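You operate a simulated robot arm through the tools that you are given. There is no shell and no other tool. Be economical: measure what you need, move in short steps, check, and stop when the job is done.

Carry out the task below with a simulated robot arm. There is one attempt and no reset: what you move stays moved.

## Task
Refill the glue pot through the hopper with the orange scoop's pellets.
Fine: at least ten of the twelve melt, the level ends between MIN and MAX; scoop back, hopper lid and lever shut again; leave the other scoop and the dials. Where these are worked on the way, their far stop is far enough and under half their travel is too little: hopper lid.

Only the result counts: the job must be done as asked and must still hold three seconds after the hand-in. Knocking over, shifting, dropping, spilling or breaking anything else fails it. Lids that push on must go on centred and level and be pressed home; caps that screw on are set level and turned clockwise until they are tight.

## Robot
A 7-joint arm with a fingered hand on a trunk, on a base that drives. Base frame: it is fixed to the floor where the robot stands at the start and does not move with it; the origin is under the middle of the robot, x ahead of it, y to its left, z up. Readings come in cm, degrees, newtons and seconds.
With the tool pointing down near the work surface it reaches from about 36 to 72 cm from the robot's upright axis, wherever it stands. Its first joint turns from -69.0 to 172.0 degrees. Places, roughly: glue pot [60, -10, 90]; heat dial [60, 20, 100]; height wheel [60, -40, 110]; hopper [70, -10, 110]; hopper lever [70, -10, 100]; hopper lid [70, -10, 120]; mode dial [-20, -140, 100]; speed dial [-20, -150, 100]. Payload 3.4 kg.
The TCP is the grasp point between the finger pads, 2.5 cm short of the fingertips. In the tool frame z runs along the fingers and y along their closing line. The gripper opens to 8.8 cm. The gripper's body begins 2.9 cm behind the TCP. The gripper is a hand of 4 fingers: y runs from the thumb to the fingers, the wrist lies at [-1.3, -9.7, -16.2] in the tool frame, and closing takes about 1.5 s.
Orientation is that of the tool frame in the base frame, as [roll, pitch, yaw] about the fixed x, y, z axes, in that order (R = Rz(yaw) Ry(pitch) Rx(roll)). With the fingers straight down and the wrist toward the robot, the tool's x, y and z point along [0, 1, 0], [1, 0, 0] and [0, 0, -1] of the base frame.

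## Interface
- The arm moves only by the tool play_rows. Its argument "steps" is a list of rows, each a list of 6 numbers: the shift along the base's x, y, z in units of 20 mm (1.0 is 20 mm), then the turn, a rotation vector about the base's x, y, z in units of 8 degrees (1.0 is 8 degrees). In form: [[dx, dy, dz, ax, ay, az], ...]. A call has 1 to 12 rows; each row shifts and turns the commanded pose from where the row before left it. "gripper" is the opening, from 0 (shut) to 1 (fully open), set as the call begins (left out, the last holds). A call with a number of a shift or a turn outside -1 to 1 is refused whole. Rows are played at 5 a second. More than 5 cm and 8.6 degrees between two rows, or a gripper value outside its range, and nothing of the call is played. Where a pose cannot be reached the arm comes as near as it can. A force on the tool above 40 N (or 10 N above the force at the start of the call, whichever is more), or a blocked arm, ends the call early, and 0.2 s more pass. Each finger travels about 10.8 cm/s and halts on what it meets, pressing with about 23 N; the grip force reading is that of the motor and also rises with nothing between the fingers. The clock runs only during rows and for 0.2 s after the last one: add rows that do not move to give the fingers time. The reply holds the time, the measured pose of the TCP, the force on the tool along the base axes, the opening and the grip force, in the units named above and with some noise, with the torque about the TCP (base axes, N m) and any sound that the robot's microphone picked up.
- Cameras (640 x 400 px; columns grow to the right, rows downward): "scene" is now at [14.07, 1.58, 149.7]; the picture's right is [0.19, -0.98, 0.00], its down [-0.32, -0.06, -0.94] and it looks along [0.93, 0.18, -0.33] (base axes); focal length 214 px, centre (320, 200). "wrist" rides on the gripper at [6.4, -8.3, -9.8] in the tool frame; the picture's right is [-0.62, 0.37, -0.69], its down [-0.71, -0.63, 0.30] and it looks along [-0.32, 0.68, 0.65] (tool axes); focal length 265 px, centre (320, 200). There is no depth. A picture from a camera that has moved, and an enlarged one, comes with that camera's place and axes in the base frame and with its lens.
- get_image(camera): a new picture of that camera. It takes no simulated time.
- lift_body(by): slides the trunk up (or, below 0, down) by that many cm; the arm and the scene camera ride with it, the base frame stays. It gives what a move gives, with no picture.
- base_move(legs): drives the robot by 1 to 6 legs, each [ahead, left, turn to the left] in cm, cm and degrees, along the robot's own axes; the way and the turn of a leg run together, so that a leg with both is an arc; at most 150 cm and 180 degrees a leg. The arm and the cameras ride along, it lands a little off, and it stops where it bumps. It gives what a move gives.
- set_fingers(index, middle, ring, thumb_bend, thumb_turn): sets how far each is bent, from 0 (flat) to 1 (curled in); at 0.3 the hand is open as for a grip, at 0.7 the pads meet at the TCP. One left out holds its place. A second passes; each finger stops where it meets its share of the squeeze, and holds until it gets a number again. A gripper value or a shape takes the hand back. It gives what a move gives, with no picture; readings hold the bend of each and the force on the fingers (four entries, about 0 where the hand has none), thumb and palm. thumb_turn goes from beside the hand (0) to across from the fingers (1), as for a grip.
- set_grasp(shape): the hand has 4 fingers and takes this shape, open, in about a second: jaw (thumb against the fingers, like two jaws); tri (thumb and two fingers); tip (a fingertip pinch); poke (one finger out to press); point (the index stretched); flat (the hand flat); cup (the hand cupped); fist (a fist). The gripper value then closes the fingers along that shape, each until it touches; the sizes above hold for jaw. It gives what a move gives, with no picture.
- aim_head(pan, tilt): turns the head with the scene camera to pan (to the left, within 86 degrees either way) and tilt (down, from -29 to 69), counted from straight ahead of the robot. It gives what a move gives.
- inspect(camera, box): a new picture of the part [left, top, right, bottom] of that camera's present view, enlarged. It takes no simulated time.
- job_done(): hands the job in; it is judged then, once.

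Work in short steps. Places have to be worked out from the pictures, the camera data and where the tool is seen: move nearer, look again, correct. Check each grasp and each placing, and mend what went wrong. You have 120 turns and 78 pictures in all, those below and enlarged ones among them. Open the gripper and draw the arm clear of the work before you hand the job in, unless the task says otherwise; then end with one line.

The tools are called after "Request:" by a JSON object that holds its "method" and its "body". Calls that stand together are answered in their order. play_rows: Moves the arm, as the interface text tells. Its arguments: {"type":"object","properties":{"steps":{"type":"array","items":{"type":"array","items":{"type":"number"}}},"gripper":{"type":"number"}},"required":["steps"]} The other tools are called the same way: lift_body (by) slides the trunk up or down; set_grasp (shape) gives the hand a shape; set_fingers (index, middle, ring, thumb_bend, thumb_turn) moves the fingers one by one; base_move (legs) drives the base; aim_head (pan, tilt) turns the head that bears the scene camera; get_image (camera) takes a picture; inspect (camera, box) takes an enlarged picture of a part of a camera's view; job_done () hands the job in.

At the start:

```text
t: 0.0
eef_pos: [36.92, 0.43, 148.44]
orientation: [179.9, 0.1, 89.9]
ft_force: [0.0, 0.9, -0.6]
wrist_torque: [-0.01, 0.0, 0.03]
opening: 8.73
grip_force: 0.1
shape: jaw
bend: [0.3, 0.3, 0.3, 0.3, 0.98]
finger forces: [0.0, 0.0, 0.1, 0.1, 0.1, 0.0]
trunk travel left (down, up): [-77.5, 6.5]
robot x, y, heading: [-0.08, -0.05, -0.0]
head pan, tilt: [11.1, 19.2]
```

scene: 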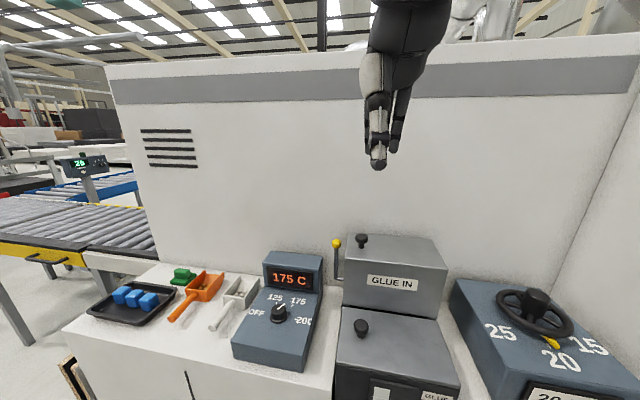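
wrist: 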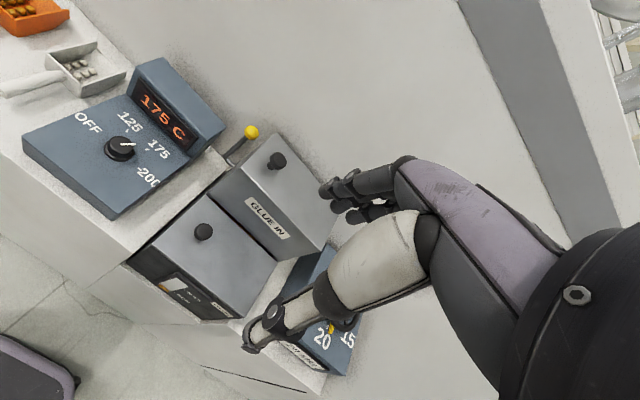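

The hopper (box with "GLUE IN") has a knob on its lid and a yellow-ball lever on its left; the orange scoop lies left of the dial box. I look closer at both.

Request:
{"method": "inspect", "body": {"camera": "scene", "box": [320, 220, 480, 400]}}

Request:
{"method": "inspect", "body": {"camera": "scene", "box": [80, 240, 340, 400]}}

```text
2.22 times, centred on (400, 310) of scene
camera zoom: at [14.07, 1.58, 149.7], right [0.19, -0.98, 0.0], down [-0.32, -0.06, -0.94], along [0.93, 0.18, -0.33], focal length 477 px, centre (142, -44)
```

zoom: 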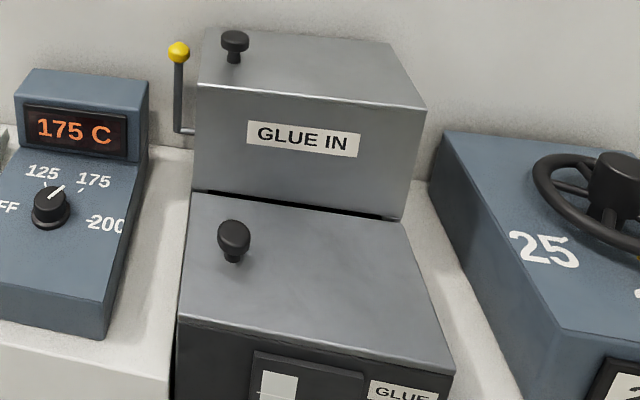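

```text
2.46 times, centred on (210, 320) of scene
camera zoom: at [14.07, 1.58, 149.7], right [0.19, -0.98, 0.0], down [-0.32, -0.06, -0.94], along [0.93, 0.18, -0.33], focal length 528 px, centre (591, -95)
```

zoom: 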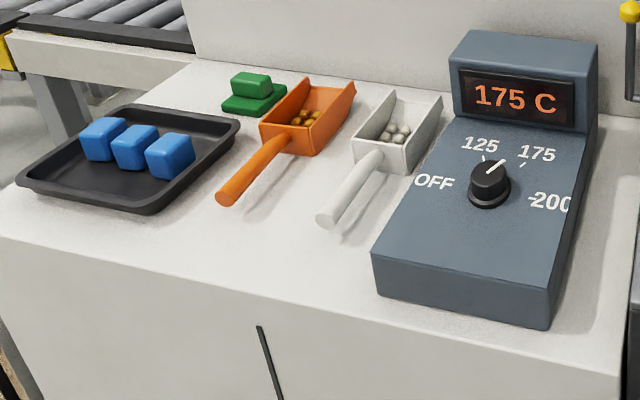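

The lever ball is near (69.4, 7.7, 117) and the lid knob near (65, 0.7, 121). I tilt the head down for a better view of the hopper, the pot window and the scoops.

Request:
{"method": "aim_head", "body": {"pan": 10, "tilt": 42}}

Request:
{"method": "get_image", "body": {"camera": "scene"}}

Request:
{"method": "inspect", "body": {"camera": "scene", "box": [300, 130, 480, 320]}}

Request:
{"method": "inspect", "body": {"camera": "scene", "box": [80, 130, 300, 300]}}

```text
t: 0.9
eef_pos: [37.02, 0.41, 148.52]
orientation: [180.0, 0.0, 90.0]
ft_force: [0.9, 0.4, 0.3]
wrist_torque: [0.0, 0.0, -0.01]
opening: 8.76
grip_force: 0.1
shape: jaw
bend: [0.3, 0.3, 0.3, 0.3, 0.98]
finger forces: [0.0, 0.0, 0.0, 0.1, 0.1, 0.0]
trunk travel left (down, up): [-77.5, 6.5]
robot x, y, heading: [0.12, -0.1, 0.3]
head pan, tilt: [10.0, 42.0]
```

```text
73 pictures are left
camera scene: at [13.16, 1.25, 146.15], right [0.17, -0.98, 0.0], down [-0.66, -0.12, -0.74], along [0.73, 0.13, -0.67], focal length 214 px, centre (320, 200)
```

scene: 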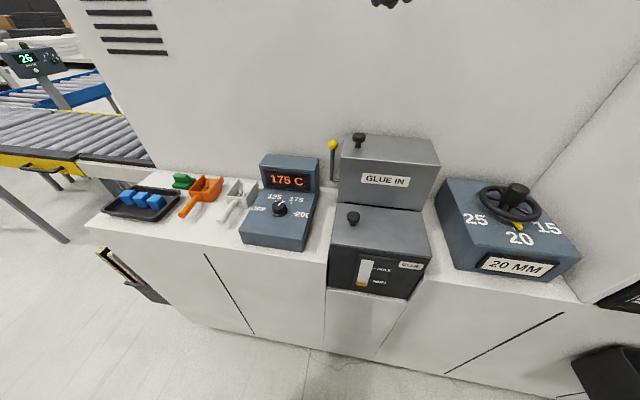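

```text
2.11 times, centred on (390, 225) of scene
camera zoom: at [13.16, 1.25, 146.15], right [0.17, -0.98, 0.0], down [-0.66, -0.12, -0.74], along [0.73, 0.13, -0.67], focal length 452 px, centre (173, 147)
```

zoom: 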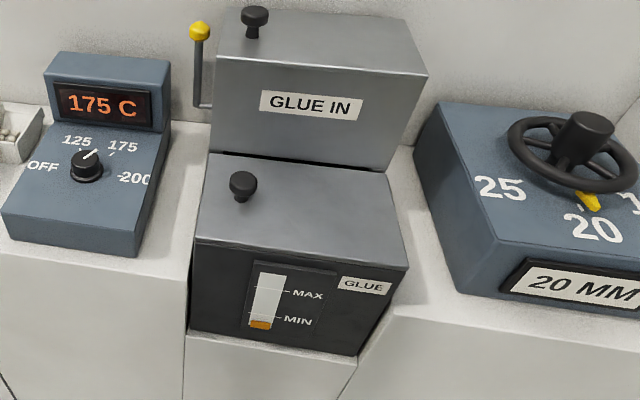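

```text
2.35 times, centred on (190, 215) of scene
camera zoom: at [13.16, 1.25, 146.15], right [0.17, -0.98, 0.0], down [-0.66, -0.12, -0.74], along [0.73, 0.13, -0.67], focal length 505 px, centre (626, 165)
```

zoom: 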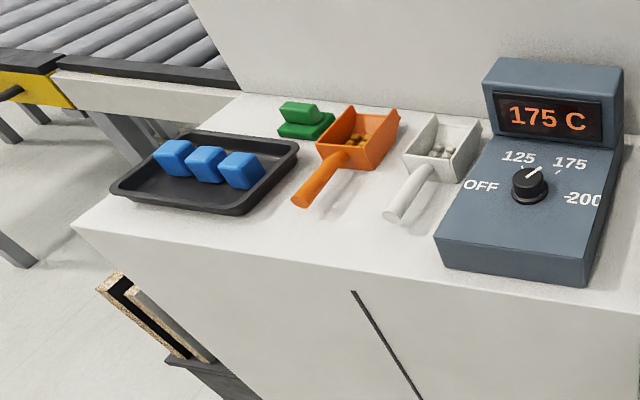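

Hopper lid top spans about x 60–73, y −19..4, with its knob at the left edge, so it likely hinges on the right. I approach above the knob.

Request:
{"method": "play_rows", "body": {"steps": [[1, 0, -0.5, 0, 0, 0], [1, 0, -0.5, 0, 0, 0], [1, 0, -0.5, 0, 0, 0], [1, 0, -0.5, 0, 0, 0], [1, 0, -0.5, 0, 0, 0], [1, 0, -0.5, 0, 0, 0], [1, 0, -0.5, 0, 0, 0], [1, 0, -0.5, 0, 0, 0], [1, 0, -0.5, 0, 0, 0], [1, 0, -0.5, 0, 0, 0], [1, 0, -0.5, 0, 0, 0], [1, 0, -0.5, 0, 0, 0]], "gripper": 1}}

Request:
{"method": "play_rows", "body": {"steps": [[1, 0, -0.8, 0, 0, 0], [1, 0, -0.8, 0, 0, 0], [0, 0, -0.8, 0, 0, 0], [0, 0, 0, 0, 0, 0]]}}

Request:
{"method": "get_image", "body": {"camera": "scene"}}

Request:
{"method": "get_image", "body": {"camera": "wrist"}}

```text
t: 3.5
eef_pos: [59.15, 0.11, 134.94]
orientation: [180.0, -0.1, 90.0]
ft_force: [-0.3, -0.1, -0.2]
wrist_torque: [-0.02, 0.02, -0.03]
opening: 8.73
grip_force: 0.1
shape: jaw
bend: [0.3, 0.3, 0.3, 0.3, 0.98]
finger forces: [0.1, 0.0, 0.1, 0.0, 0.0, 0.0]
out of reach, approached as far as the arm can: row 10, 11, 12
trunk travel left (down, up): [-77.5, 6.5]
robot x, y, heading: [-0.08, 0.19, -0.2]
head pan, tilt: [10.0, 42.0]
```

```text
t: 4.5
eef_pos: [61.67, 0.05, 129.46]
orientation: [180.0, 0.0, 90.0]
ft_force: [-0.9, -0.1, 0.1]
wrist_torque: [0.03, 0.03, 0.02]
opening: 8.77
grip_force: 0.1
shape: jaw
bend: [0.3, 0.3, 0.3, 0.3, 0.98]
finger forces: [0.0, 0.0, 0.1, 0.0, 0.0, 0.0]
out of reach, approached as far as the arm can: row 1, 2
trunk travel left (down, up): [-77.5, 6.5]
robot x, y, heading: [-0.06, 0.12, -0.1]
head pan, tilt: [10.0, 42.0]
```

```text
70 pictures are left
camera scene: at [13.17, 1.35, 146.14], right [0.17, -0.98, 0.0], down [-0.66, -0.12, -0.74], along [0.73, 0.13, -0.67], focal length 214 px, centre (320, 200)
```

scene: 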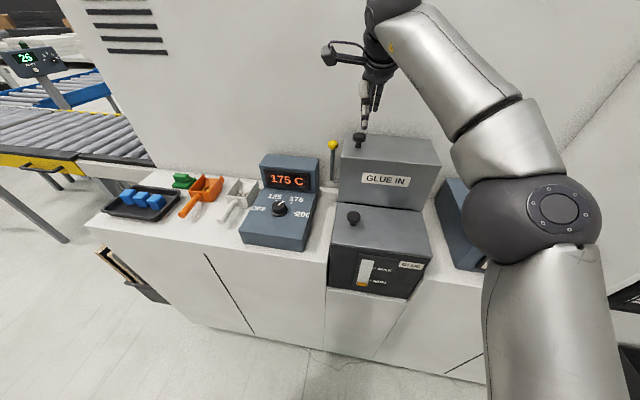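

```text
69 pictures are left
camera wrist: at [53.4, 6.48, 139.24], right [0.37, -0.62, 0.69], down [-0.63, -0.71, -0.3], along [0.68, -0.32, -0.65], focal length 265 px, centre (320, 200)
```

wrist: 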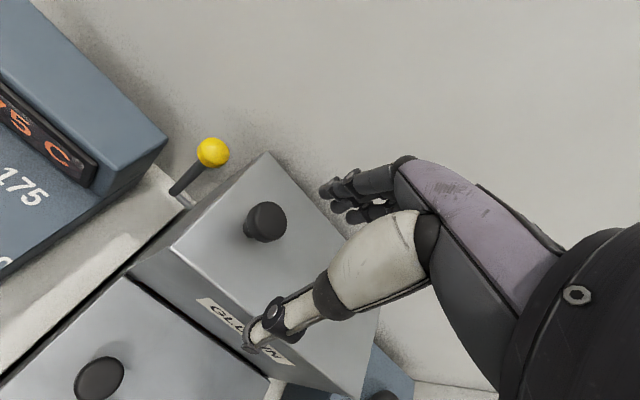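

The arm is short of the knob by a few cm, so I drive the base forward 8 cm with the hand held high.

Request:
{"method": "play_rows", "body": {"steps": [[-1, 0, 1, 0, 0, 0], [-1, 0, 0.5, 0, 0, 0], [-1, 0, 0, 0, 0, 0], [-1, 0, 0, 0, 0, 0]]}}

Request:
{"method": "base_move", "body": {"legs": [[8, 0, 0]]}}

```text
t: 5.5
eef_pos: [53.83, 0.11, 132.54]
orientation: [-180.0, 0.0, 90.0]
ft_force: [0.5, 0.1, -0.7]
wrist_torque: [-0.03, -0.02, -0.04]
opening: 8.79
grip_force: 0.1
shape: jaw
bend: [0.3, 0.3, 0.3, 0.3, 0.98]
finger forces: [0.0, 0.0, 0.0, 0.0, 0.0, 0.0]
trunk travel left (down, up): [-77.5, 6.5]
robot x, y, heading: [-0.28, 0.02, -0.2]
head pan, tilt: [10.0, 42.0]
```

```text
t: 6.5
eef_pos: [62.19, 0.08, 132.54]
orientation: [-179.9, 0.0, 90.0]
ft_force: [-0.4, -0.1, -0.4]
wrist_torque: [-0.02, -0.02, 0.0]
opening: 8.74
grip_force: 0.1
shape: jaw
bend: [0.3, 0.3, 0.3, 0.3, 0.98]
finger forces: [0.0, 0.0, 0.0, 0.0, 0.0, 0.1]
trunk travel left (down, up): [-77.5, 6.5]
robot x, y, heading: [7.86, 0.32, 0.3]
head pan, tilt: [10.0, 42.0]
```

Base moved 8 cm; now I descend over the knob to z≈126 and check.

Request:
{"method": "play_rows", "body": {"steps": [[0.8, 0.2, 0, 0, 0, 0], [0.75, 0.15, 0, 0, 0, 0], [0, 0, -1, 0, 0, 0], [0, 0, -1, 0, 0, 0], [0, 0, -1, 0, 0, 0], [0, 0, 0, 0, 0, 0]]}}

Request:
{"method": "get_image", "body": {"camera": "wrist"}}

Request:
{"method": "inspect", "body": {"camera": "scene", "box": [280, 40, 460, 240]}}

```text
t: 7.9
eef_pos: [65.24, 0.65, 126.73]
orientation: [-180.0, 0.0, 90.0]
ft_force: [-0.2, 0.3, -0.4]
wrist_torque: [0.03, 0.0, 0.0]
opening: 8.74
grip_force: 0.1
shape: jaw
bend: [0.3, 0.3, 0.3, 0.3, 0.98]
finger forces: [0.0, 0.0, 0.0, 0.0, 0.0, 0.1]
trunk travel left (down, up): [-77.5, 6.5]
robot x, y, heading: [8.09, -0.03, 0.0]
head pan, tilt: [10.0, 42.0]
```

```text
68 pictures are left
camera wrist: at [56.84, 7.22, 136.51], right [0.37, -0.62, 0.69], down [-0.63, -0.71, -0.3], along [0.68, -0.32, -0.65], focal length 265 px, centre (320, 200)
```

wrist: 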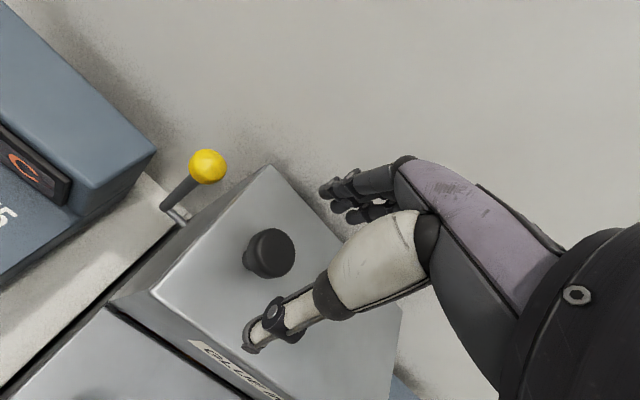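

```text
2.00 times, centred on (370, 140) of scene
camera zoom: at [21.2, 1.28, 146.14], right [0.17, -0.98, 0.0], down [-0.66, -0.12, -0.74], along [0.73, 0.13, -0.67], focal length 429 px, centre (220, 320)
```

zoom: 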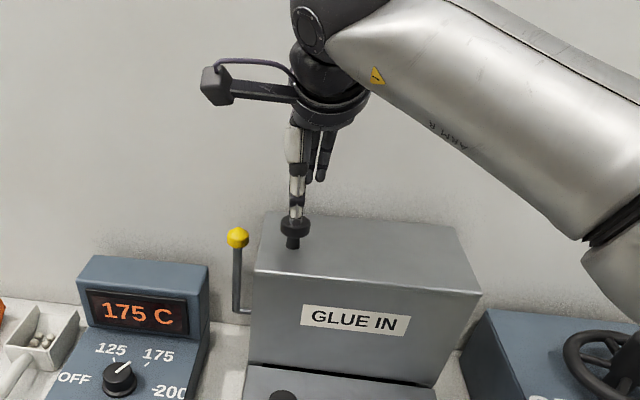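

Triangulated again: knob top at about (66.0, 0.8, 121). I lower to z≈121.3 and close.

Request:
{"method": "play_rows", "body": {"steps": [[0.38, 0.07, -0.7, 0, 0, 0], [0, 0, -0.7, 0, 0, 0], [0, 0, -0.7, 0, 0, 0], [0, 0, -0.6, 0, 0, 0], [0, 0, 0, 0, 0, 0]]}}

Request:
{"method": "play_rows", "body": {"steps": [[0, 0, 0, 0, 0, 0], [0, 0, 0, 0, 0, 0], [0, 0, 0, 0, 0, 0], [0, 0, 0, 0, 0, 0], [0, 0, 0, 0, 0, 0], [0, 0, 0, 0, 0, 0], [0, 0, 0, 0, 0, 0], [0, 0, 0, 0, 0, 0]], "gripper": 0}}

Request:
{"method": "get_image", "body": {"camera": "wrist"}}

```text
t: 9.1
eef_pos: [65.87, 1.02, 121.02]
orientation: [-179.9, -0.1, 90.0]
ft_force: [0.4, -0.3, 0.0]
wrist_torque: [-0.04, -0.02, 0.03]
opening: 8.79
grip_force: 0.1
shape: jaw
bend: [0.3, 0.3, 0.3, 0.3, 0.98]
finger forces: [0.0, 0.0, 0.1, 0.1, 0.1, 0.1]
trunk travel left (down, up): [-77.5, 6.5]
robot x, y, heading: [8.12, -0.03, -0.2]
head pan, tilt: [10.0, 42.0]
```

```text
t: 10.9
eef_pos: [65.67, 1.06, 121.1]
orientation: [180.0, 0.0, 89.9]
ft_force: [-2.9, -0.9, -1.2]
wrist_torque: [0.0, -0.13, 0.0]
opening: 1.95
grip_force: 22.7
shape: jaw
bend: [0.74, 0.61, 0.66, 0.78, 1.0]
finger forces: [9.9, 5.6, 0.0, 0.0, 18.8, 0.1]
trunk travel left (down, up): [-77.5, 6.5]
robot x, y, heading: [8.21, -0.02, -0.1]
head pan, tilt: [10.0, 42.0]
```

```text
66 pictures are left
camera wrist: at [57.44, 7.4, 130.87], right [0.37, -0.62, 0.69], down [-0.63, -0.71, -0.3], along [0.68, -0.32, -0.65], focal length 265 px, centre (320, 200)
```

wrist: 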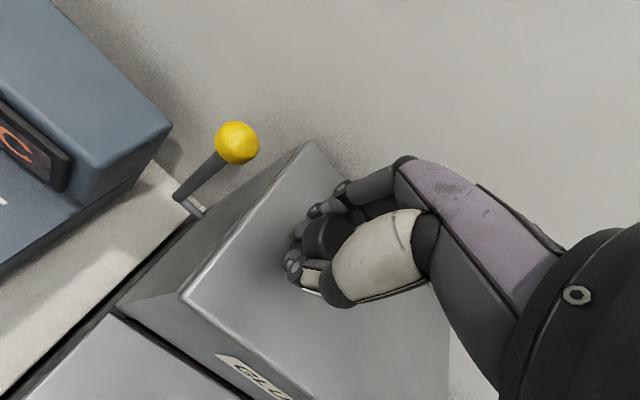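

The knob is held (opening 1.95 cm). I lift a little, swinging slightly right, to find how the lid opens.

Request:
{"method": "play_rows", "body": {"steps": [[0, 0, 0.3, 0.2, 0, 0], [0, 0, 0.4, 0.2, 0, 0], [0, -0.02, 0.5, 0.2, 0, 0], [0, -0.05, 0.6, 0.3, 0, 0]]}}

Request:
{"method": "inspect", "body": {"camera": "scene", "box": [280, 40, 460, 240]}}

```text
t: 11.9
eef_pos: [65.83, 0.31, 125.01]
orientation: [-179.9, -7.3, 89.8]
ft_force: [-7.3, -9.0, -4.9]
wrist_torque: [-0.09, -0.03, -0.01]
opening: 1.93
grip_force: 23.0
shape: jaw
bend: [0.75, 0.61, 0.66, 0.78, 1.0]
finger forces: [6.1, 8.3, 0.0, 0.0, 18.6, 0.0]
trunk travel left (down, up): [-77.5, 6.5]
robot x, y, heading: [7.74, 0.01, 0.1]
head pan, tilt: [10.0, 42.0]
```

```text
2.00 times, centred on (370, 140) of scene
camera zoom: at [21.09, 0.84, 146.15], right [0.17, -0.98, 0.0], down [-0.66, -0.11, -0.74], along [0.73, 0.13, -0.67], focal length 429 px, centre (220, 320)
```

zoom: 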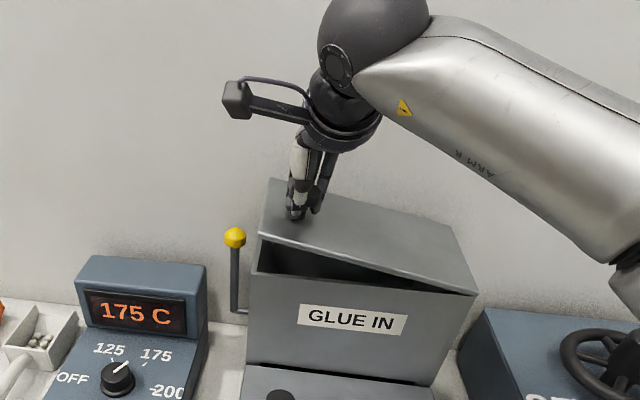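

The lid hinges on its right edge (y≈−19). I follow the arc (radius ≈20 cm) with the tool turning along.

Request:
{"method": "play_rows", "body": {"steps": [[0, -0.33, 0.82, 0.6, 0, 0], [0, -0.4, 0.79, 0.6, 0, 0], [0, -0.47, 0.75, 0.6, 0, 0], [0, -0.53, 0.7, 0.6, 0, 0], [0, -0.59, 0.65, 0.6, 0, 0], [0, -0.64, 0.6, 0.6, 0, 0], [0, -0.69, 0.54, 0.6, 0, 0]]}}

Request:
{"method": "get_image", "body": {"camera": "scene"}}

```text
t: 13.5
eef_pos: [65.7, -6.7, 134.6]
orientation: [179.9, -41.0, 90.2]
ft_force: [-3.5, -2.6, -3.7]
wrist_torque: [-0.06, -0.09, -0.06]
opening: 1.93
grip_force: 22.9
shape: jaw
bend: [0.75, 0.6, 0.66, 0.78, 1.0]
finger forces: [9.6, 9.5, 0.0, 0.0, 17.4, 0.1]
trunk travel left (down, up): [-77.5, 6.5]
robot x, y, heading: [8.07, 0.16, 0.1]
head pan, tilt: [10.0, 42.0]
```

```text
64 pictures are left
camera scene: at [21.17, 1.11, 146.15], right [0.17, -0.98, 0.0], down [-0.66, -0.12, -0.74], along [0.73, 0.13, -0.67], focal length 214 px, centre (320, 200)
```

scene: 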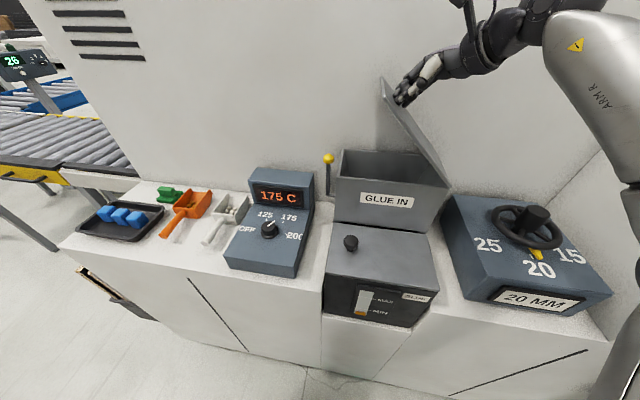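

Lid is at about 45° and following well. I continue the arc toward vertical.

Request:
{"method": "play_rows", "body": {"steps": [[0, -0.74, 0.48, 0.6, 0, 0], [0, -0.78, 0.41, 0.6, 0, 0], [0, -0.81, 0.35, 0.6, 0, 0], [0, -0.84, 0.28, 0.6, 0, 0], [0, -0.86, 0.2, 0.6, 0, 0], [0, -0.87, 0.12, 0.6, 0, 0], [0, -0.88, 0.05, 0.6, 0, 0]]}}

Request:
{"method": "get_image", "body": {"camera": "scene"}}

```text
t: 15.1
eef_pos: [65.62, -18.06, 138.74]
orientation: [178.8, -74.7, 91.1]
ft_force: [1.8, 1.6, 18.4]
wrist_torque: [0.31, -0.29, -0.14]
opening: 1.94
grip_force: 22.9
shape: jaw
bend: [0.75, 0.59, 0.66, 0.79, 1.0]
finger forces: [22.9, 9.9, 0.0, 0.0, 16.3, 0.0]
trunk travel left (down, up): [-77.5, 6.5]
robot x, y, heading: [8.37, 0.3, -0.1]
head pan, tilt: [10.0, 42.0]
```

```text
63 pictures are left
camera scene: at [20.98, 1.39, 146.19], right [0.17, -0.98, 0.0], down [-0.66, -0.12, -0.74], along [0.73, 0.13, -0.67], focal length 214 px, centre (320, 200)
```

scene: 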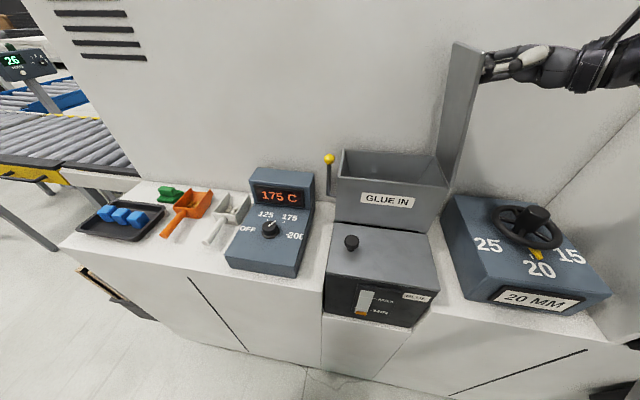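

Lid is nearly vertical, with some vertical load building. I push on past vertical, easing z a bit.

Request:
{"method": "play_rows", "body": {"steps": [[0, -0.8, 0.1, 0.6, 0, 0], [0, -0.8, 0.0, 0.6, 0, 0], [0, -0.8, -0.05, 0.6, 0, 0], [0, 0, 0, 0, 0, 0]]}}

Request:
{"method": "get_image", "body": {"camera": "scene"}}

```text
t: 16.1
eef_pos: [65.62, -22.99, 138.53]
orientation: [175.3, -88.8, 94.8]
ft_force: [-5.3, -1.7, 9.8]
wrist_torque: [0.08, -0.19, -0.16]
opening: 1.97
grip_force: 23.4
shape: jaw
bend: [0.75, 0.59, 0.66, 0.79, 1.0]
finger forces: [17.0, 9.2, 0.0, 0.0, 19.4, 0.0]
trunk travel left (down, up): [-77.5, 6.5]
robot x, y, heading: [7.92, 0.03, 0.2]
head pan, tilt: [10.0, 42.0]
```

```text
62 pictures are left
camera scene: at [20.82, 1.25, 146.17], right [0.17, -0.98, 0.0], down [-0.66, -0.12, -0.75], along [0.73, 0.13, -0.67], focal length 214 px, centre (320, 200)
```

scene: 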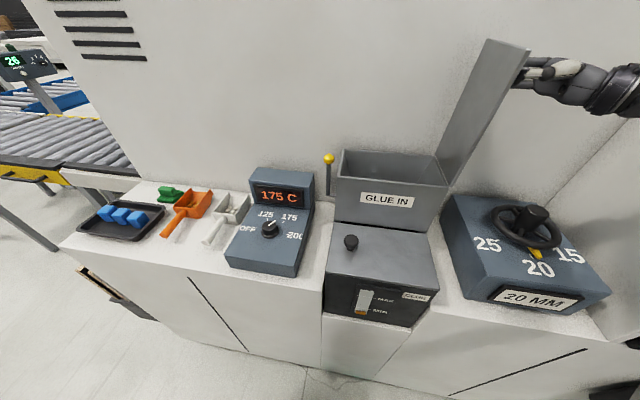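

Past vertical now; I continue until a stop is felt.

Request:
{"method": "play_rows", "body": {"steps": [[0, -0.8, -0.18, 0.6, 0, 0], [0, -0.8, -0.25, 0.6, 0, 0], [0, -0.75, -0.3, 0.6, 0, 0], [0, 0, 0, 0, 0, 0]]}}

Request:
{"method": "get_image", "body": {"camera": "scene"}}

```text
t: 17.1
eef_pos: [65.63, -27.94, 136.98]
orientation: [1.1, -76.6, -91.3]
ft_force: [-4.2, -5.3, 9.4]
wrist_torque: [0.12, -0.17, -0.21]
opening: 1.94
grip_force: 22.7
shape: jaw
bend: [0.75, 0.59, 0.66, 0.79, 1.0]
finger forces: [16.6, 9.8, 0.0, 0.0, 19.2, 0.1]
trunk travel left (down, up): [-77.5, 6.5]
robot x, y, heading: [8.11, 0.01, -0.1]
head pan, tilt: [10.0, 42.0]
```

```text
61 pictures are left
camera scene: at [20.86, 1.15, 146.18], right [0.17, -0.98, 0.0], down [-0.66, -0.12, -0.74], along [0.73, 0.13, -0.67], focal length 214 px, centre (320, 200)
```

scene: 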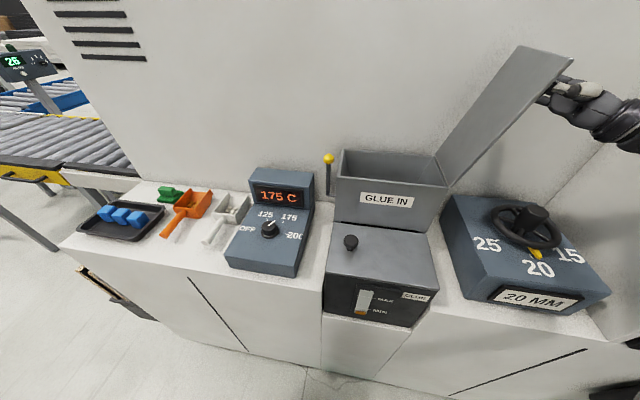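

About 110°. A few more small rows to look for the far stop.

Request:
{"method": "play_rows", "body": {"steps": [[0, -0.7, -0.35, 0.6, 0, 0], [0, -0.65, -0.4, 0.6, 0, 0], [0, -0.65, -0.45, 0.6, 0, 0], [0, 0, 0, 0, 0, 0]]}}

Request:
{"method": "get_image", "body": {"camera": "scene"}}

```text
t: 17.8
eef_pos: [65.46, -28.65, 136.38]
orientation: [3.2, -67.2, -91.6]
ft_force: [3.2, 20.1, 21.7]
wrist_torque: [-0.13, -0.08, -0.3]
opening: 1.9
grip_force: 22.7
shape: jaw
bend: [0.74, 0.58, 0.66, 0.78, 1.0]
finger forces: [18.2, 11.4, 0.0, 0.1, 24.6, 0.0]
trunk travel left (down, up): [-77.5, 6.5]
robot x, y, heading: [8.04, -0.21, 0.2]
head pan, tilt: [10.0, 42.0]
stopped in row 3: the force on the tool passed its limit at 46 N (the readings are from after the stop); the commanded pose is now the measured one
```

```text
60 pictures are left
camera scene: at [21.06, 2.15, 146.16], right [0.18, -0.98, 0.01], down [-0.66, -0.12, -0.74], along [0.73, 0.13, -0.67], focal length 214 px, centre (320, 200)
```

scene: 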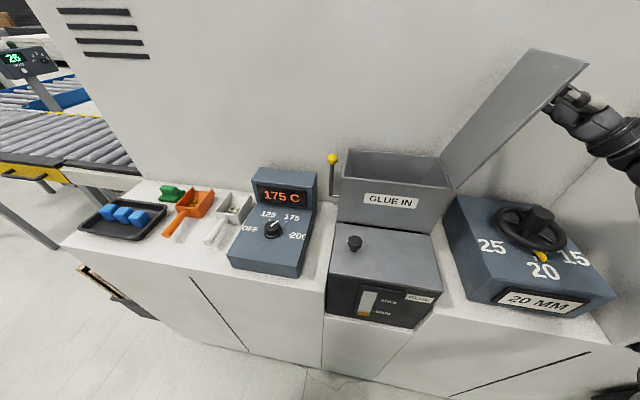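

Far stop felt. I release and back off along the fingers.

Request:
{"method": "play_rows", "body": {"steps": [[0, 0, 0, 0, 0, 0], [0, 0, 0, 0, 0, 0], [0, 0, 0, 0, 0, 0], [0, 0, 0, 0, 0, 0], [0, -0.45, -0.2, 0, 0, 0], [0, -0.9, -0.4, 0, 0, 0], [0, -0.9, -0.4, 0, 0, 0], [-0.5, -0.5, -0.2, 0, 0, 0], [0, 0, 0, 0, 0, 0]], "gripper": 1}}

Request:
{"method": "get_image", "body": {"camera": "scene"}}

```text
t: 19.8
eef_pos: [64.96, -35.38, 133.12]
orientation: [1.5, -66.8, -90.6]
ft_force: [0.0, 0.7, -0.2]
wrist_torque: [0.0, 0.0, 0.04]
opening: 8.77
grip_force: 0.2
shape: jaw
bend: [0.3, 0.3, 0.3, 0.3, 0.98]
finger forces: [0.0, 0.0, 0.0, 0.0, 0.0, 0.0]
trunk travel left (down, up): [-77.5, 6.5]
robot x, y, heading: [7.94, 0.24, 0.2]
head pan, tilt: [10.0, 42.0]
```

```text
59 pictures are left
camera scene: at [21.29, 1.36, 146.14], right [0.18, -0.98, 0.0], down [-0.66, -0.12, -0.74], along [0.73, 0.13, -0.67], focal length 214 px, centre (320, 200)
```

scene: 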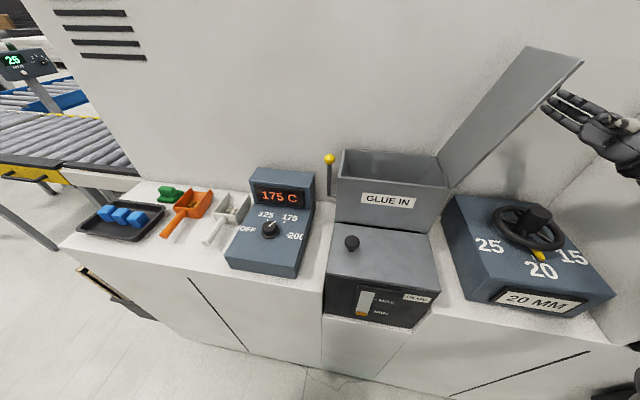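

The lid stays open at its stop. Now I draw the hand back from the lid and turn it down again on the way left.

Request:
{"method": "play_rows", "body": {"steps": [[-1, 0, 0.5, 0, 0, 0], [-1, 0, 0.5, 0, 0, 0], [-1, 0, 0.5, -1, 0, 0], [-1, 0, 0.5, -1, 0, 0], [-1, 0, 0.5, -1, 0, 0], [-1, 0, 0.3, -1, 0, 0], [-1, 0.5, 0.3, -1, 0, 0], [0, 1, 0.3, -1, 0, 0], [0, 1, 0, -1, 0, 0], [0, 1, 0, -1, 0, 0], [0, 1, 0, -1, 0, 0], [0, 1, 0, -1, 0, 0]]}}

Request:
{"method": "play_rows", "body": {"steps": [[0, 1, 0, -1, 0, 0], [0, 1, 0, -1, 0, 0], [0, 1, 0, -1, 0, 0], [0, 1, 0, -1, 0, 0], [0, 1, 0, 0, 0, 1], [0, 1, 0, 0, 0, 1], [0, 1, 0, 0, 0, 1], [0, 1, 0, 0, 0, 1], [0, 1, 0, 0, 0, 1], [0, 1, 0, 0, 0, 1], [0, 1, 0, 0, 0, 0], [0, 1, 0, 0, 0, 0]]}}

```text
t: 22.4
eef_pos: [50.7, -23.94, 140.2]
orientation: [-179.2, -32.9, 90.3]
ft_force: [0.6, 0.5, 0.4]
wrist_torque: [-0.04, 0.03, 0.02]
opening: 8.76
grip_force: 0.1
shape: jaw
bend: [0.3, 0.3, 0.3, 0.3, 0.98]
finger forces: [0.1, 0.0, 0.0, 0.1, 0.1, 0.1]
trunk travel left (down, up): [-77.5, 6.5]
robot x, y, heading: [8.11, -0.08, 0.3]
head pan, tilt: [10.0, 42.0]
```

```text
t: 25.0
eef_pos: [50.76, -0.31, 140.15]
orientation: [-179.0, -1.1, 138.2]
ft_force: [0.1, -0.1, 1.1]
wrist_torque: [0.0, 0.0, 0.03]
opening: 8.79
grip_force: 0.0
shape: jaw
bend: [0.3, 0.3, 0.3, 0.3, 0.98]
finger forces: [0.0, 0.0, 0.0, 0.0, 0.0, 0.1]
trunk travel left (down, up): [-77.5, 6.5]
robot x, y, heading: [8.2, 0.13, 0.3]
head pan, tilt: [10.0, 42.0]
```

Continue left toward the scoop, finishing the 90° yaw, then look with the wrist camera.

Request:
{"method": "play_rows", "body": {"steps": [[-0.3, 1, -0.4, 0, 0, 1], [-0.3, 1, -0.4, 0, 0, 1], [-0.3, 1, -0.4, 0, 0, 1], [-0.3, 1, -0.4, 0, 0, 1], [-0.3, 1, -0.4, 0, 0, 1], [-0.3, 1, -0.4, 0, 0, 0.2], [-0.3, 1, -0.4, 0, 0, 0], [-0.3, 1, 0, 0, 0, 0], [-0.3, 1, 0, 0, 0, 0], [0, 1, 0, 0, 0, 0], [0, 1, 0, 0, 0, 0], [0, 1, 0, 0, 0, 0]]}}

Request:
{"method": "play_rows", "body": {"steps": [[0, 1, 0, 0, -1, 0], [0, 1, 0, 0, -1, 0], [0, 1, 0, 0, -1, 0], [0, 1, 0, 0, -1, 0], [0, 1, -0.5, 0, -1, 0], [0, 1, -0.5, 0, -0.6, 0], [0, 1, -0.5, 0, 0, 0], [0, 0, 0, 0, 0, 0]]}}

Request:
{"method": "aim_head", "body": {"pan": 45, "tilt": 40}}

Request:
{"method": "get_image", "body": {"camera": "wrist"}}

Request:
{"method": "get_image", "body": {"camera": "scene"}}

```text
t: 27.6
eef_pos: [39.41, 21.18, 133.27]
orientation: [-179.3, -1.2, 175.5]
ft_force: [-0.6, 0.4, -0.2]
wrist_torque: [-0.02, -0.02, 0.02]
opening: 8.79
grip_force: 0.1
shape: jaw
bend: [0.3, 0.3, 0.3, 0.3, 0.98]
finger forces: [0.0, 0.0, 0.0, 0.0, 0.0, 0.0]
out of reach, approached as far as the arm can: row 2, 3, 4, 5, 12
trunk travel left (down, up): [-77.5, 6.5]
robot x, y, heading: [8.26, 0.29, 0.2]
head pan, tilt: [10.0, 42.0]
```

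```text
t: 29.4
eef_pos: [37.04, 30.99, 129.42]
orientation: [177.8, 31.5, 174.6]
ft_force: [0.1, 0.7, -0.2]
wrist_torque: [-0.03, -0.02, -0.01]
opening: 8.78
grip_force: 0.1
shape: jaw
bend: [0.3, 0.3, 0.3, 0.3, 0.98]
finger forces: [0.0, 0.0, 0.0, 0.1, 0.0, 0.1]
out of reach, approached as far as the arm can: row 1, 2, 3, 4
trunk travel left (down, up): [-77.5, 6.5]
robot x, y, heading: [8.28, 0.05, 0.3]
head pan, tilt: [10.0, 42.0]
```

```text
t: 30.4
eef_pos: [37.1, 31.07, 129.34]
orientation: [177.8, 31.5, 174.6]
ft_force: [-0.5, 0.2, 0.0]
wrist_torque: [0.01, -0.07, 0.0]
opening: 8.79
grip_force: 0.1
shape: jaw
bend: [0.3, 0.3, 0.3, 0.3, 0.98]
finger forces: [0.0, 0.0, 0.0, 0.1, 0.1, 0.0]
trunk travel left (down, up): [-77.5, 6.5]
robot x, y, heading: [8.15, -0.1, 0.1]
head pan, tilt: [45.0, 40.0]
```

```text
58 pictures are left
camera wrist: at [25.83, 23.43, 133.98], right [0.19, 0.32, 0.93], down [0.72, -0.69, 0.09], along [0.67, 0.65, -0.37], focal length 265 px, centre (320, 200)
```

wrist: 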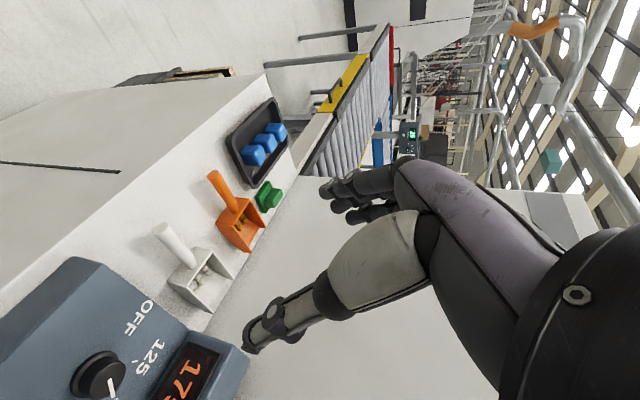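

```text
57 pictures are left
camera scene: at [19.02, 5.88, 146.43], right [0.71, -0.71, 0.0], down [-0.45, -0.46, -0.77], along [0.54, 0.54, -0.64], focal length 214 px, centre (320, 200)
```

scene: 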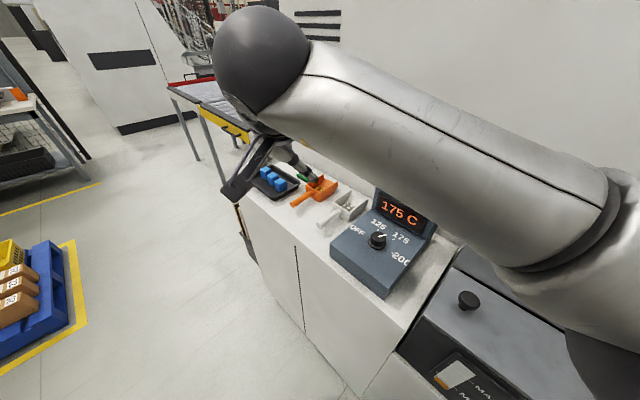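

The scoop handle end is near (49, 49, 101); the arm strains from here, so I drive left 25 cm – a place that serves both scoop and hopper.

Request:
{"method": "base_move", "body": {"legs": [[0, 25, 0]]}}

Request:
{"method": "aim_head", "body": {"pan": 20, "tilt": 45}}

Request:
{"method": "get_image", "body": {"camera": "scene"}}

```text
t: 32.2
eef_pos: [37.4, 55.98, 129.43]
orientation: [177.8, 31.5, 174.0]
ft_force: [-0.5, -0.1, 0.5]
wrist_torque: [-0.01, 0.0, 0.03]
opening: 8.78
grip_force: 0.0
shape: jaw
bend: [0.3, 0.3, 0.3, 0.3, 0.98]
finger forces: [0.0, 0.1, 0.1, 0.0, 0.0, 0.0]
trunk travel left (down, up): [-77.5, 6.5]
robot x, y, heading: [7.98, 24.87, -0.6]
head pan, tilt: [45.0, 40.0]
```

```text
t: 33.1
eef_pos: [37.43, 55.74, 129.36]
orientation: [177.8, 31.4, 174.0]
ft_force: [-0.3, -0.8, 0.1]
wrist_torque: [0.0, -0.01, 0.0]
opening: 8.78
grip_force: 0.2
shape: jaw
bend: [0.3, 0.3, 0.3, 0.3, 0.98]
finger forces: [0.0, 0.0, 0.1, 0.1, 0.1, 0.0]
trunk travel left (down, up): [-77.5, 6.5]
robot x, y, heading: [8.37, 25.09, -0.3]
head pan, tilt: [20.0, 45.0]
```

```text
56 pictures are left
camera scene: at [20.73, 27.58, 145.71], right [0.34, -0.94, 0.0], down [-0.67, -0.24, -0.71], along [0.67, 0.24, -0.71], focal length 214 px, centre (320, 200)
```

scene: 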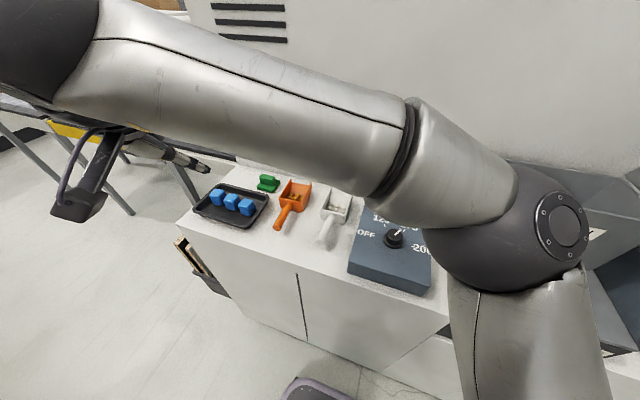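

Now I bring the hand above the handle, pitching to about 45° and correcting yaw.

Request:
{"method": "play_rows", "body": {"steps": [[0.5, -0.5, 0, 0, -0.5, 0.4], [0.5, -0.5, 0, 0, -0.5, 0.4], [0.5, -0.5, 0, 0, -0.5, 0.4], [0.5, -0.5, 0, 0, 0, 0], [0.5, -0.5, -0.5, 0, 0, 0], [0.5, -0.5, -0.5, 0, 0, 0], [0.5, -0.5, -1, 0, 0, 0], [0, 0, -1, 0, 0, 0], [0, 0, -1, 0, 0, 0], [0, 0, -1, 0, 0, 0], [0, 0, 0, 0, 0, 0]]}}

Request:
{"method": "get_image", "body": {"camera": "scene"}}

Request:
{"method": "get_image", "body": {"camera": "wrist"}}

```text
t: 35.5
eef_pos: [41.73, 51.93, 119.44]
orientation: [177.8, 31.5, 174.0]
ft_force: [0.6, 0.5, -0.1]
wrist_torque: [-0.01, 0.01, -0.01]
opening: 8.74
grip_force: 0.1
shape: jaw
bend: [0.3, 0.3, 0.3, 0.3, 0.98]
finger forces: [0.0, 0.0, 0.0, 0.0, 0.0, 0.0]
out of reach, approached as far as the arm can: row 1, 2, 3
trunk travel left (down, up): [-77.5, 6.5]
robot x, y, heading: [8.0, 24.99, -0.7]
head pan, tilt: [20.0, 45.0]
```

```text
55 pictures are left
camera scene: at [20.74, 27.57, 145.71], right [0.33, -0.94, 0.0], down [-0.67, -0.24, -0.71], along [0.67, 0.24, -0.71], focal length 214 px, centre (320, 200)
```

scene: 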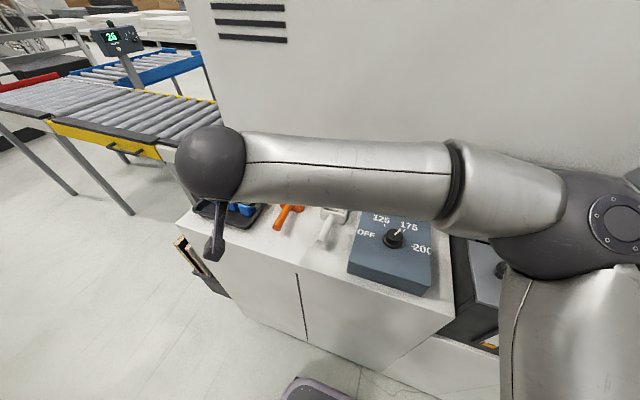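

```text
54 pictures are left
camera wrist: at [30.28, 44.34, 124.07], right [0.2, 0.32, 0.93], down [0.71, -0.7, 0.09], along [0.68, 0.64, -0.37], focal length 265 px, centre (320, 200)
```

wrist: 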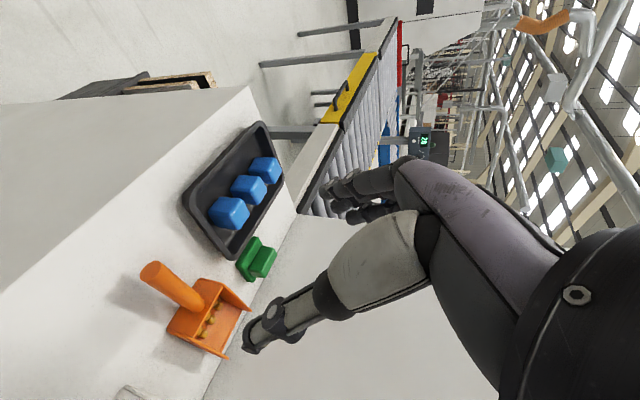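

The wrist is at a joint limit here. I go nearer the handle at z≈111 without turning, then test the turn separately.

Request:
{"method": "play_rows", "body": {"steps": [[0.8, 0, -0.7, 0, 0, 0], [0.8, -0.1, -0.7, 0, 0, 0], [0.8, -0.1, -0.7, 0, 0, 0], [0.5, 0, -0.7, 0, 0, 0], [0, 0, 0, 0, 0, 0.8], [0, 0, 0, 0, 0, 0.7], [0, 0, 0, 0, 0, 0]]}}

Request:
{"method": "play_rows", "body": {"steps": [[0, 0, 0, 0, -0.6, 0], [0, 0, 0, 0, -0.6, 0], [0, 0, 0, 0, 0, 0]]}}

Request:
{"method": "get_image", "body": {"camera": "wrist"}}

```text
t: 37.1
eef_pos: [47.49, 51.53, 113.72]
orientation: [177.7, 31.4, -179.8]
ft_force: [-0.1, 0.9, 0.5]
wrist_torque: [0.0, 0.01, 0.02]
opening: 8.8
grip_force: 0.1
shape: jaw
bend: [0.3, 0.3, 0.3, 0.3, 0.98]
finger forces: [0.1, 0.1, 0.0, 0.0, 0.1, 0.0]
out of reach, approached as far as the arm can: row 6
trunk travel left (down, up): [-77.5, 6.5]
robot x, y, heading: [8.02, 24.99, -0.5]
head pan, tilt: [20.0, 45.0]
```

```text
t: 37.9
eef_pos: [47.43, 51.39, 113.74]
orientation: [177.7, 41.1, -179.9]
ft_force: [0.3, 0.3, -0.1]
wrist_torque: [0.01, -0.01, 0.0]
opening: 8.78
grip_force: 0.0
shape: jaw
bend: [0.3, 0.3, 0.3, 0.3, 0.98]
finger forces: [0.0, 0.0, 0.0, 0.0, 0.0, 0.0]
trunk travel left (down, up): [-77.5, 6.5]
robot x, y, heading: [8.49, 25.12, -0.4]
head pan, tilt: [20.0, 45.0]
```

```text
53 pictures are left
camera wrist: at [36.37, 42.67, 116.54], right [0.0, 0.34, 0.94], down [0.76, -0.61, 0.22], along [0.65, 0.71, -0.26], focal length 265 px, centre (320, 200)
```

wrist: 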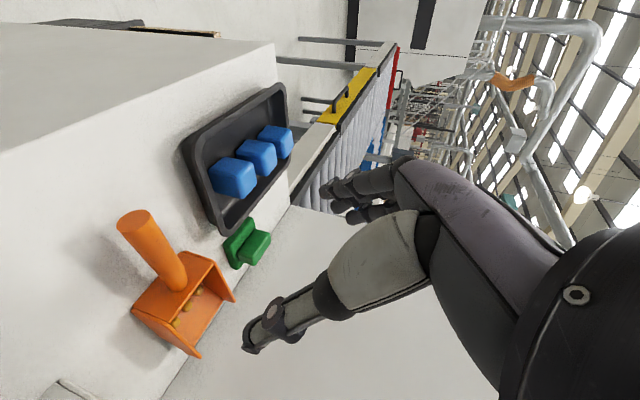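

Turn works here (yaw 180, pitch 41). I judge the handle axis at y≈50.2, z≈101, from x≈48.5 to 55.5; the bowl x 56–66. I move to a stand-off along the finger direction with a smaller opening.

Request:
{"method": "play_rows", "body": {"steps": [[-0.35, -0.3, -0.7, 0, 0, 0], [-0.35, -0.3, -0.7, 0, 0, 0], [0, 0, -0.7, 0, 0, 0], [0, 0, -0.7, 0, 0, 0], [0, 0, 0, 0, 0, 0]], "gripper": 0.7}}

Request:
{"method": "get_image", "body": {"camera": "wrist"}}

Request:
{"method": "get_image", "body": {"camera": "scene"}}

```text
t: 39.1
eef_pos: [46.25, 50.18, 108.27]
orientation: [177.8, 41.2, -179.6]
ft_force: [0.6, 0.4, -0.6]
wrist_torque: [0.01, 0.0, -0.04]
opening: 6.18
grip_force: 0.0
shape: jaw
bend: [0.27, 0.37, 0.34, 0.58, 0.99]
finger forces: [0.1, 0.0, 0.0, 0.0, 0.1, 0.0]
trunk travel left (down, up): [-77.5, 6.5]
robot x, y, heading: [8.25, 25.28, -0.2]
head pan, tilt: [20.0, 45.0]
```

```text
52 pictures are left
camera wrist: at [35.03, 41.46, 111.08], right [0.0, 0.34, 0.94], down [0.76, -0.61, 0.22], along [0.65, 0.71, -0.26], focal length 265 px, centre (320, 200)
```

wrist: 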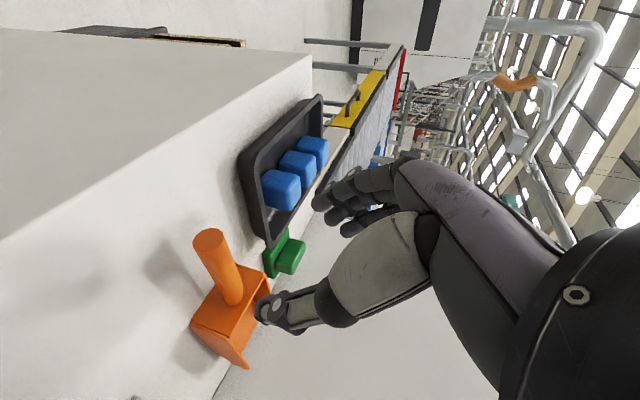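

```text
51 pictures are left
camera scene: at [20.75, 27.56, 145.71], right [0.33, -0.94, 0.0], down [-0.67, -0.24, -0.71], along [0.67, 0.24, -0.71], focal length 214 px, centre (320, 200)
```

scene: 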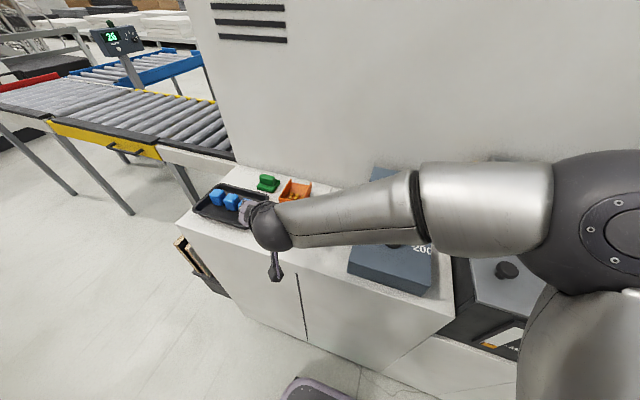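

Better triangulation across several views puts the handle at z≈97.6, y≈51.9, x 51.4–61 – lower and farther than I thought. A straight-down grip suits that, and pouring can then be done by yawing to the lid-style pose. I rise a little and turn the tool vertical.

Request:
{"method": "play_rows", "body": {"steps": [[0, 0, 0.7, 0, 0.8, 0], [0.4, 0.2, 0.3, 0, 0.8, 0], [0.8, 0.2, 0, 0, 0.9, 0], [0.8, 0.2, 0, 0, 0.9, 0], [0.8, 0.2, 0, 0, 0.9, 0], [0.8, 0, 0, 0, 0.85, 0], [0.7, 0, 0, 0, 0, 0], [0, 0, 0, 0, 0, 0]]}}

Request:
{"method": "get_image", "body": {"camera": "wrist"}}

```text
t: 40.9
eef_pos: [48.08, 50.49, 110.25]
orientation: [177.8, 28.5, -179.8]
ft_force: [-0.2, -0.4, -0.1]
wrist_torque: [0.02, 0.01, 0.02]
opening: 6.18
grip_force: 0.0
shape: jaw
bend: [0.27, 0.37, 0.34, 0.58, 0.99]
finger forces: [0.0, 0.0, 0.0, 0.2, 0.0, 0.0]
out of reach, approached as far as the arm can: row 3, 4, 5, 6
trunk travel left (down, up): [-77.5, 6.5]
robot x, y, heading: [7.93, 25.09, -0.8]
head pan, tilt: [20.0, 45.0]
```

```text
50 pictures are left
camera wrist: at [37.87, 41.85, 115.54], right [0.21, 0.34, 0.92], down [0.79, -0.61, 0.05], along [0.58, 0.71, -0.4], focal length 265 px, centre (320, 200)
```

wrist: 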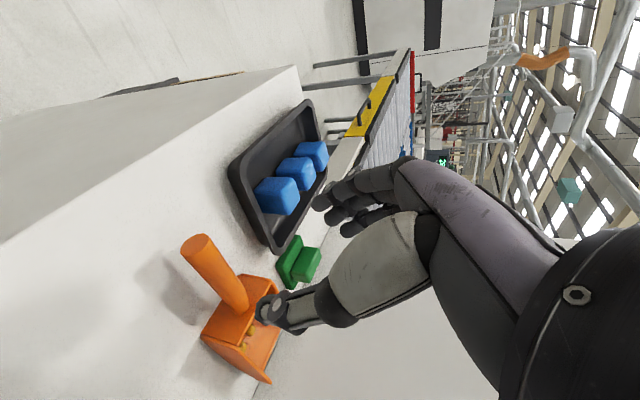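

Vertical isn't reachable in this azimuth; a base further right and forward gives the wrist a better angle. I rise and drive 16 cm right, 3 ahead.

Request:
{"method": "play_rows", "body": {"steps": [[-0.5, 0, 1, 0, 0, 0], [-0.5, 0, 1, 0, 0, 0], [-0.5, 0, 1, 0, 0, 0], [-0.5, 0, 1, 0, 0, 0], [-0.5, 0, 1, 0, 0, 0], [-0.5, 0, 1, 0, 0, 0], [-0.5, 0, 1, 0, 0, 0], [0, 0, 0, 0, 0, 0]]}}

Request:
{"method": "base_move", "body": {"legs": [[3, -16, 0]]}}

Request:
{"method": "play_rows", "body": {"steps": [[0.5, 1, 0, 0, 0, 0], [0.5, 1, 0, 0, 0, 0], [0.5, 1, 0, 0, 0, 0], [0.5, 1, -0.5, 0, 0, 0], [0.5, 1, -0.5, 0, 0, 0], [0.5, 1, -0.5, 0, 0, 0], [0.5, 1, -0.5, 0, 0, 0], [0.5, 1, -0.5, 0, 0, 0], [0.2, 0.6, -0.5, 0, 0, 0], [0, 0, -0.5, 0, 0, 0], [0, 0, -0.5, 0, 0, 0], [0, 0, 0, 0, 0, 0]]}}

Request:
{"method": "get_image", "body": {"camera": "scene"}}

```text
t: 42.7
eef_pos: [46.02, 50.57, 114.47]
orientation: [177.3, 28.5, 179.6]
ft_force: [0.0, -0.9, -0.4]
wrist_torque: [-0.01, -0.03, 0.02]
opening: 6.21
grip_force: 0.1
shape: jaw
bend: [0.27, 0.37, 0.34, 0.58, 0.99]
finger forces: [0.0, 0.0, 0.1, 0.0, 0.0, 0.1]
out of reach, approached as far as the arm can: row 2, 4, 5, 6, 7
trunk travel left (down, up): [-77.5, 6.5]
robot x, y, heading: [8.23, 24.89, -0.4]
head pan, tilt: [20.0, 45.0]
```

```text
t: 44.1
eef_pos: [49.14, 34.86, 114.5]
orientation: [177.3, 28.5, 179.3]
ft_force: [0.4, -0.4, 0.2]
wrist_torque: [0.0, 0.0, 0.01]
opening: 6.19
grip_force: 0.0
shape: jaw
bend: [0.27, 0.37, 0.34, 0.58, 0.99]
finger forces: [0.1, 0.1, 0.0, 0.1, 0.0, 0.1]
trunk travel left (down, up): [-77.5, 6.5]
robot x, y, heading: [11.12, 9.55, -0.9]
head pan, tilt: [20.0, 45.0]
```

```text
t: 46.7
eef_pos: [49.39, 36.16, 111.47]
orientation: [177.4, 28.6, 179.3]
ft_force: [-0.7, 1.0, -0.2]
wrist_torque: [0.01, -0.01, 0.01]
opening: 6.18
grip_force: 0.0
shape: jaw
bend: [0.27, 0.37, 0.34, 0.58, 0.99]
finger forces: [0.0, 0.0, 0.0, 0.0, 0.1, 0.0]
out of reach, approached as far as the arm can: row 1, 2, 3, 4, 5, 6, 7, 8
trunk travel left (down, up): [-77.5, 6.5]
robot x, y, heading: [10.88, 9.61, -0.6]
head pan, tilt: [20.0, 45.0]
```

```text
49 pictures are left
camera scene: at [23.57, 11.93, 145.71], right [0.33, -0.94, 0.0], down [-0.67, -0.23, -0.71], along [0.67, 0.23, -0.71], focal length 214 px, centre (320, 200)
```

scene: 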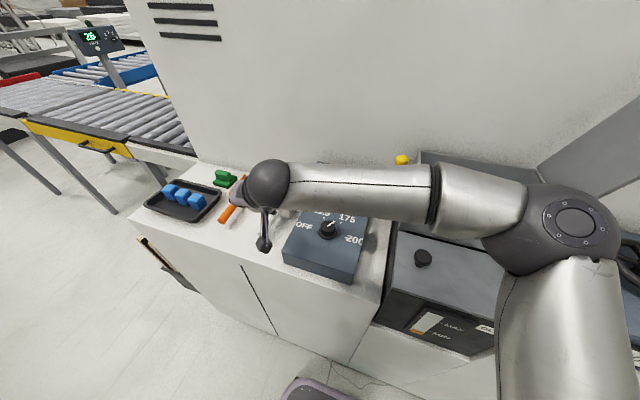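

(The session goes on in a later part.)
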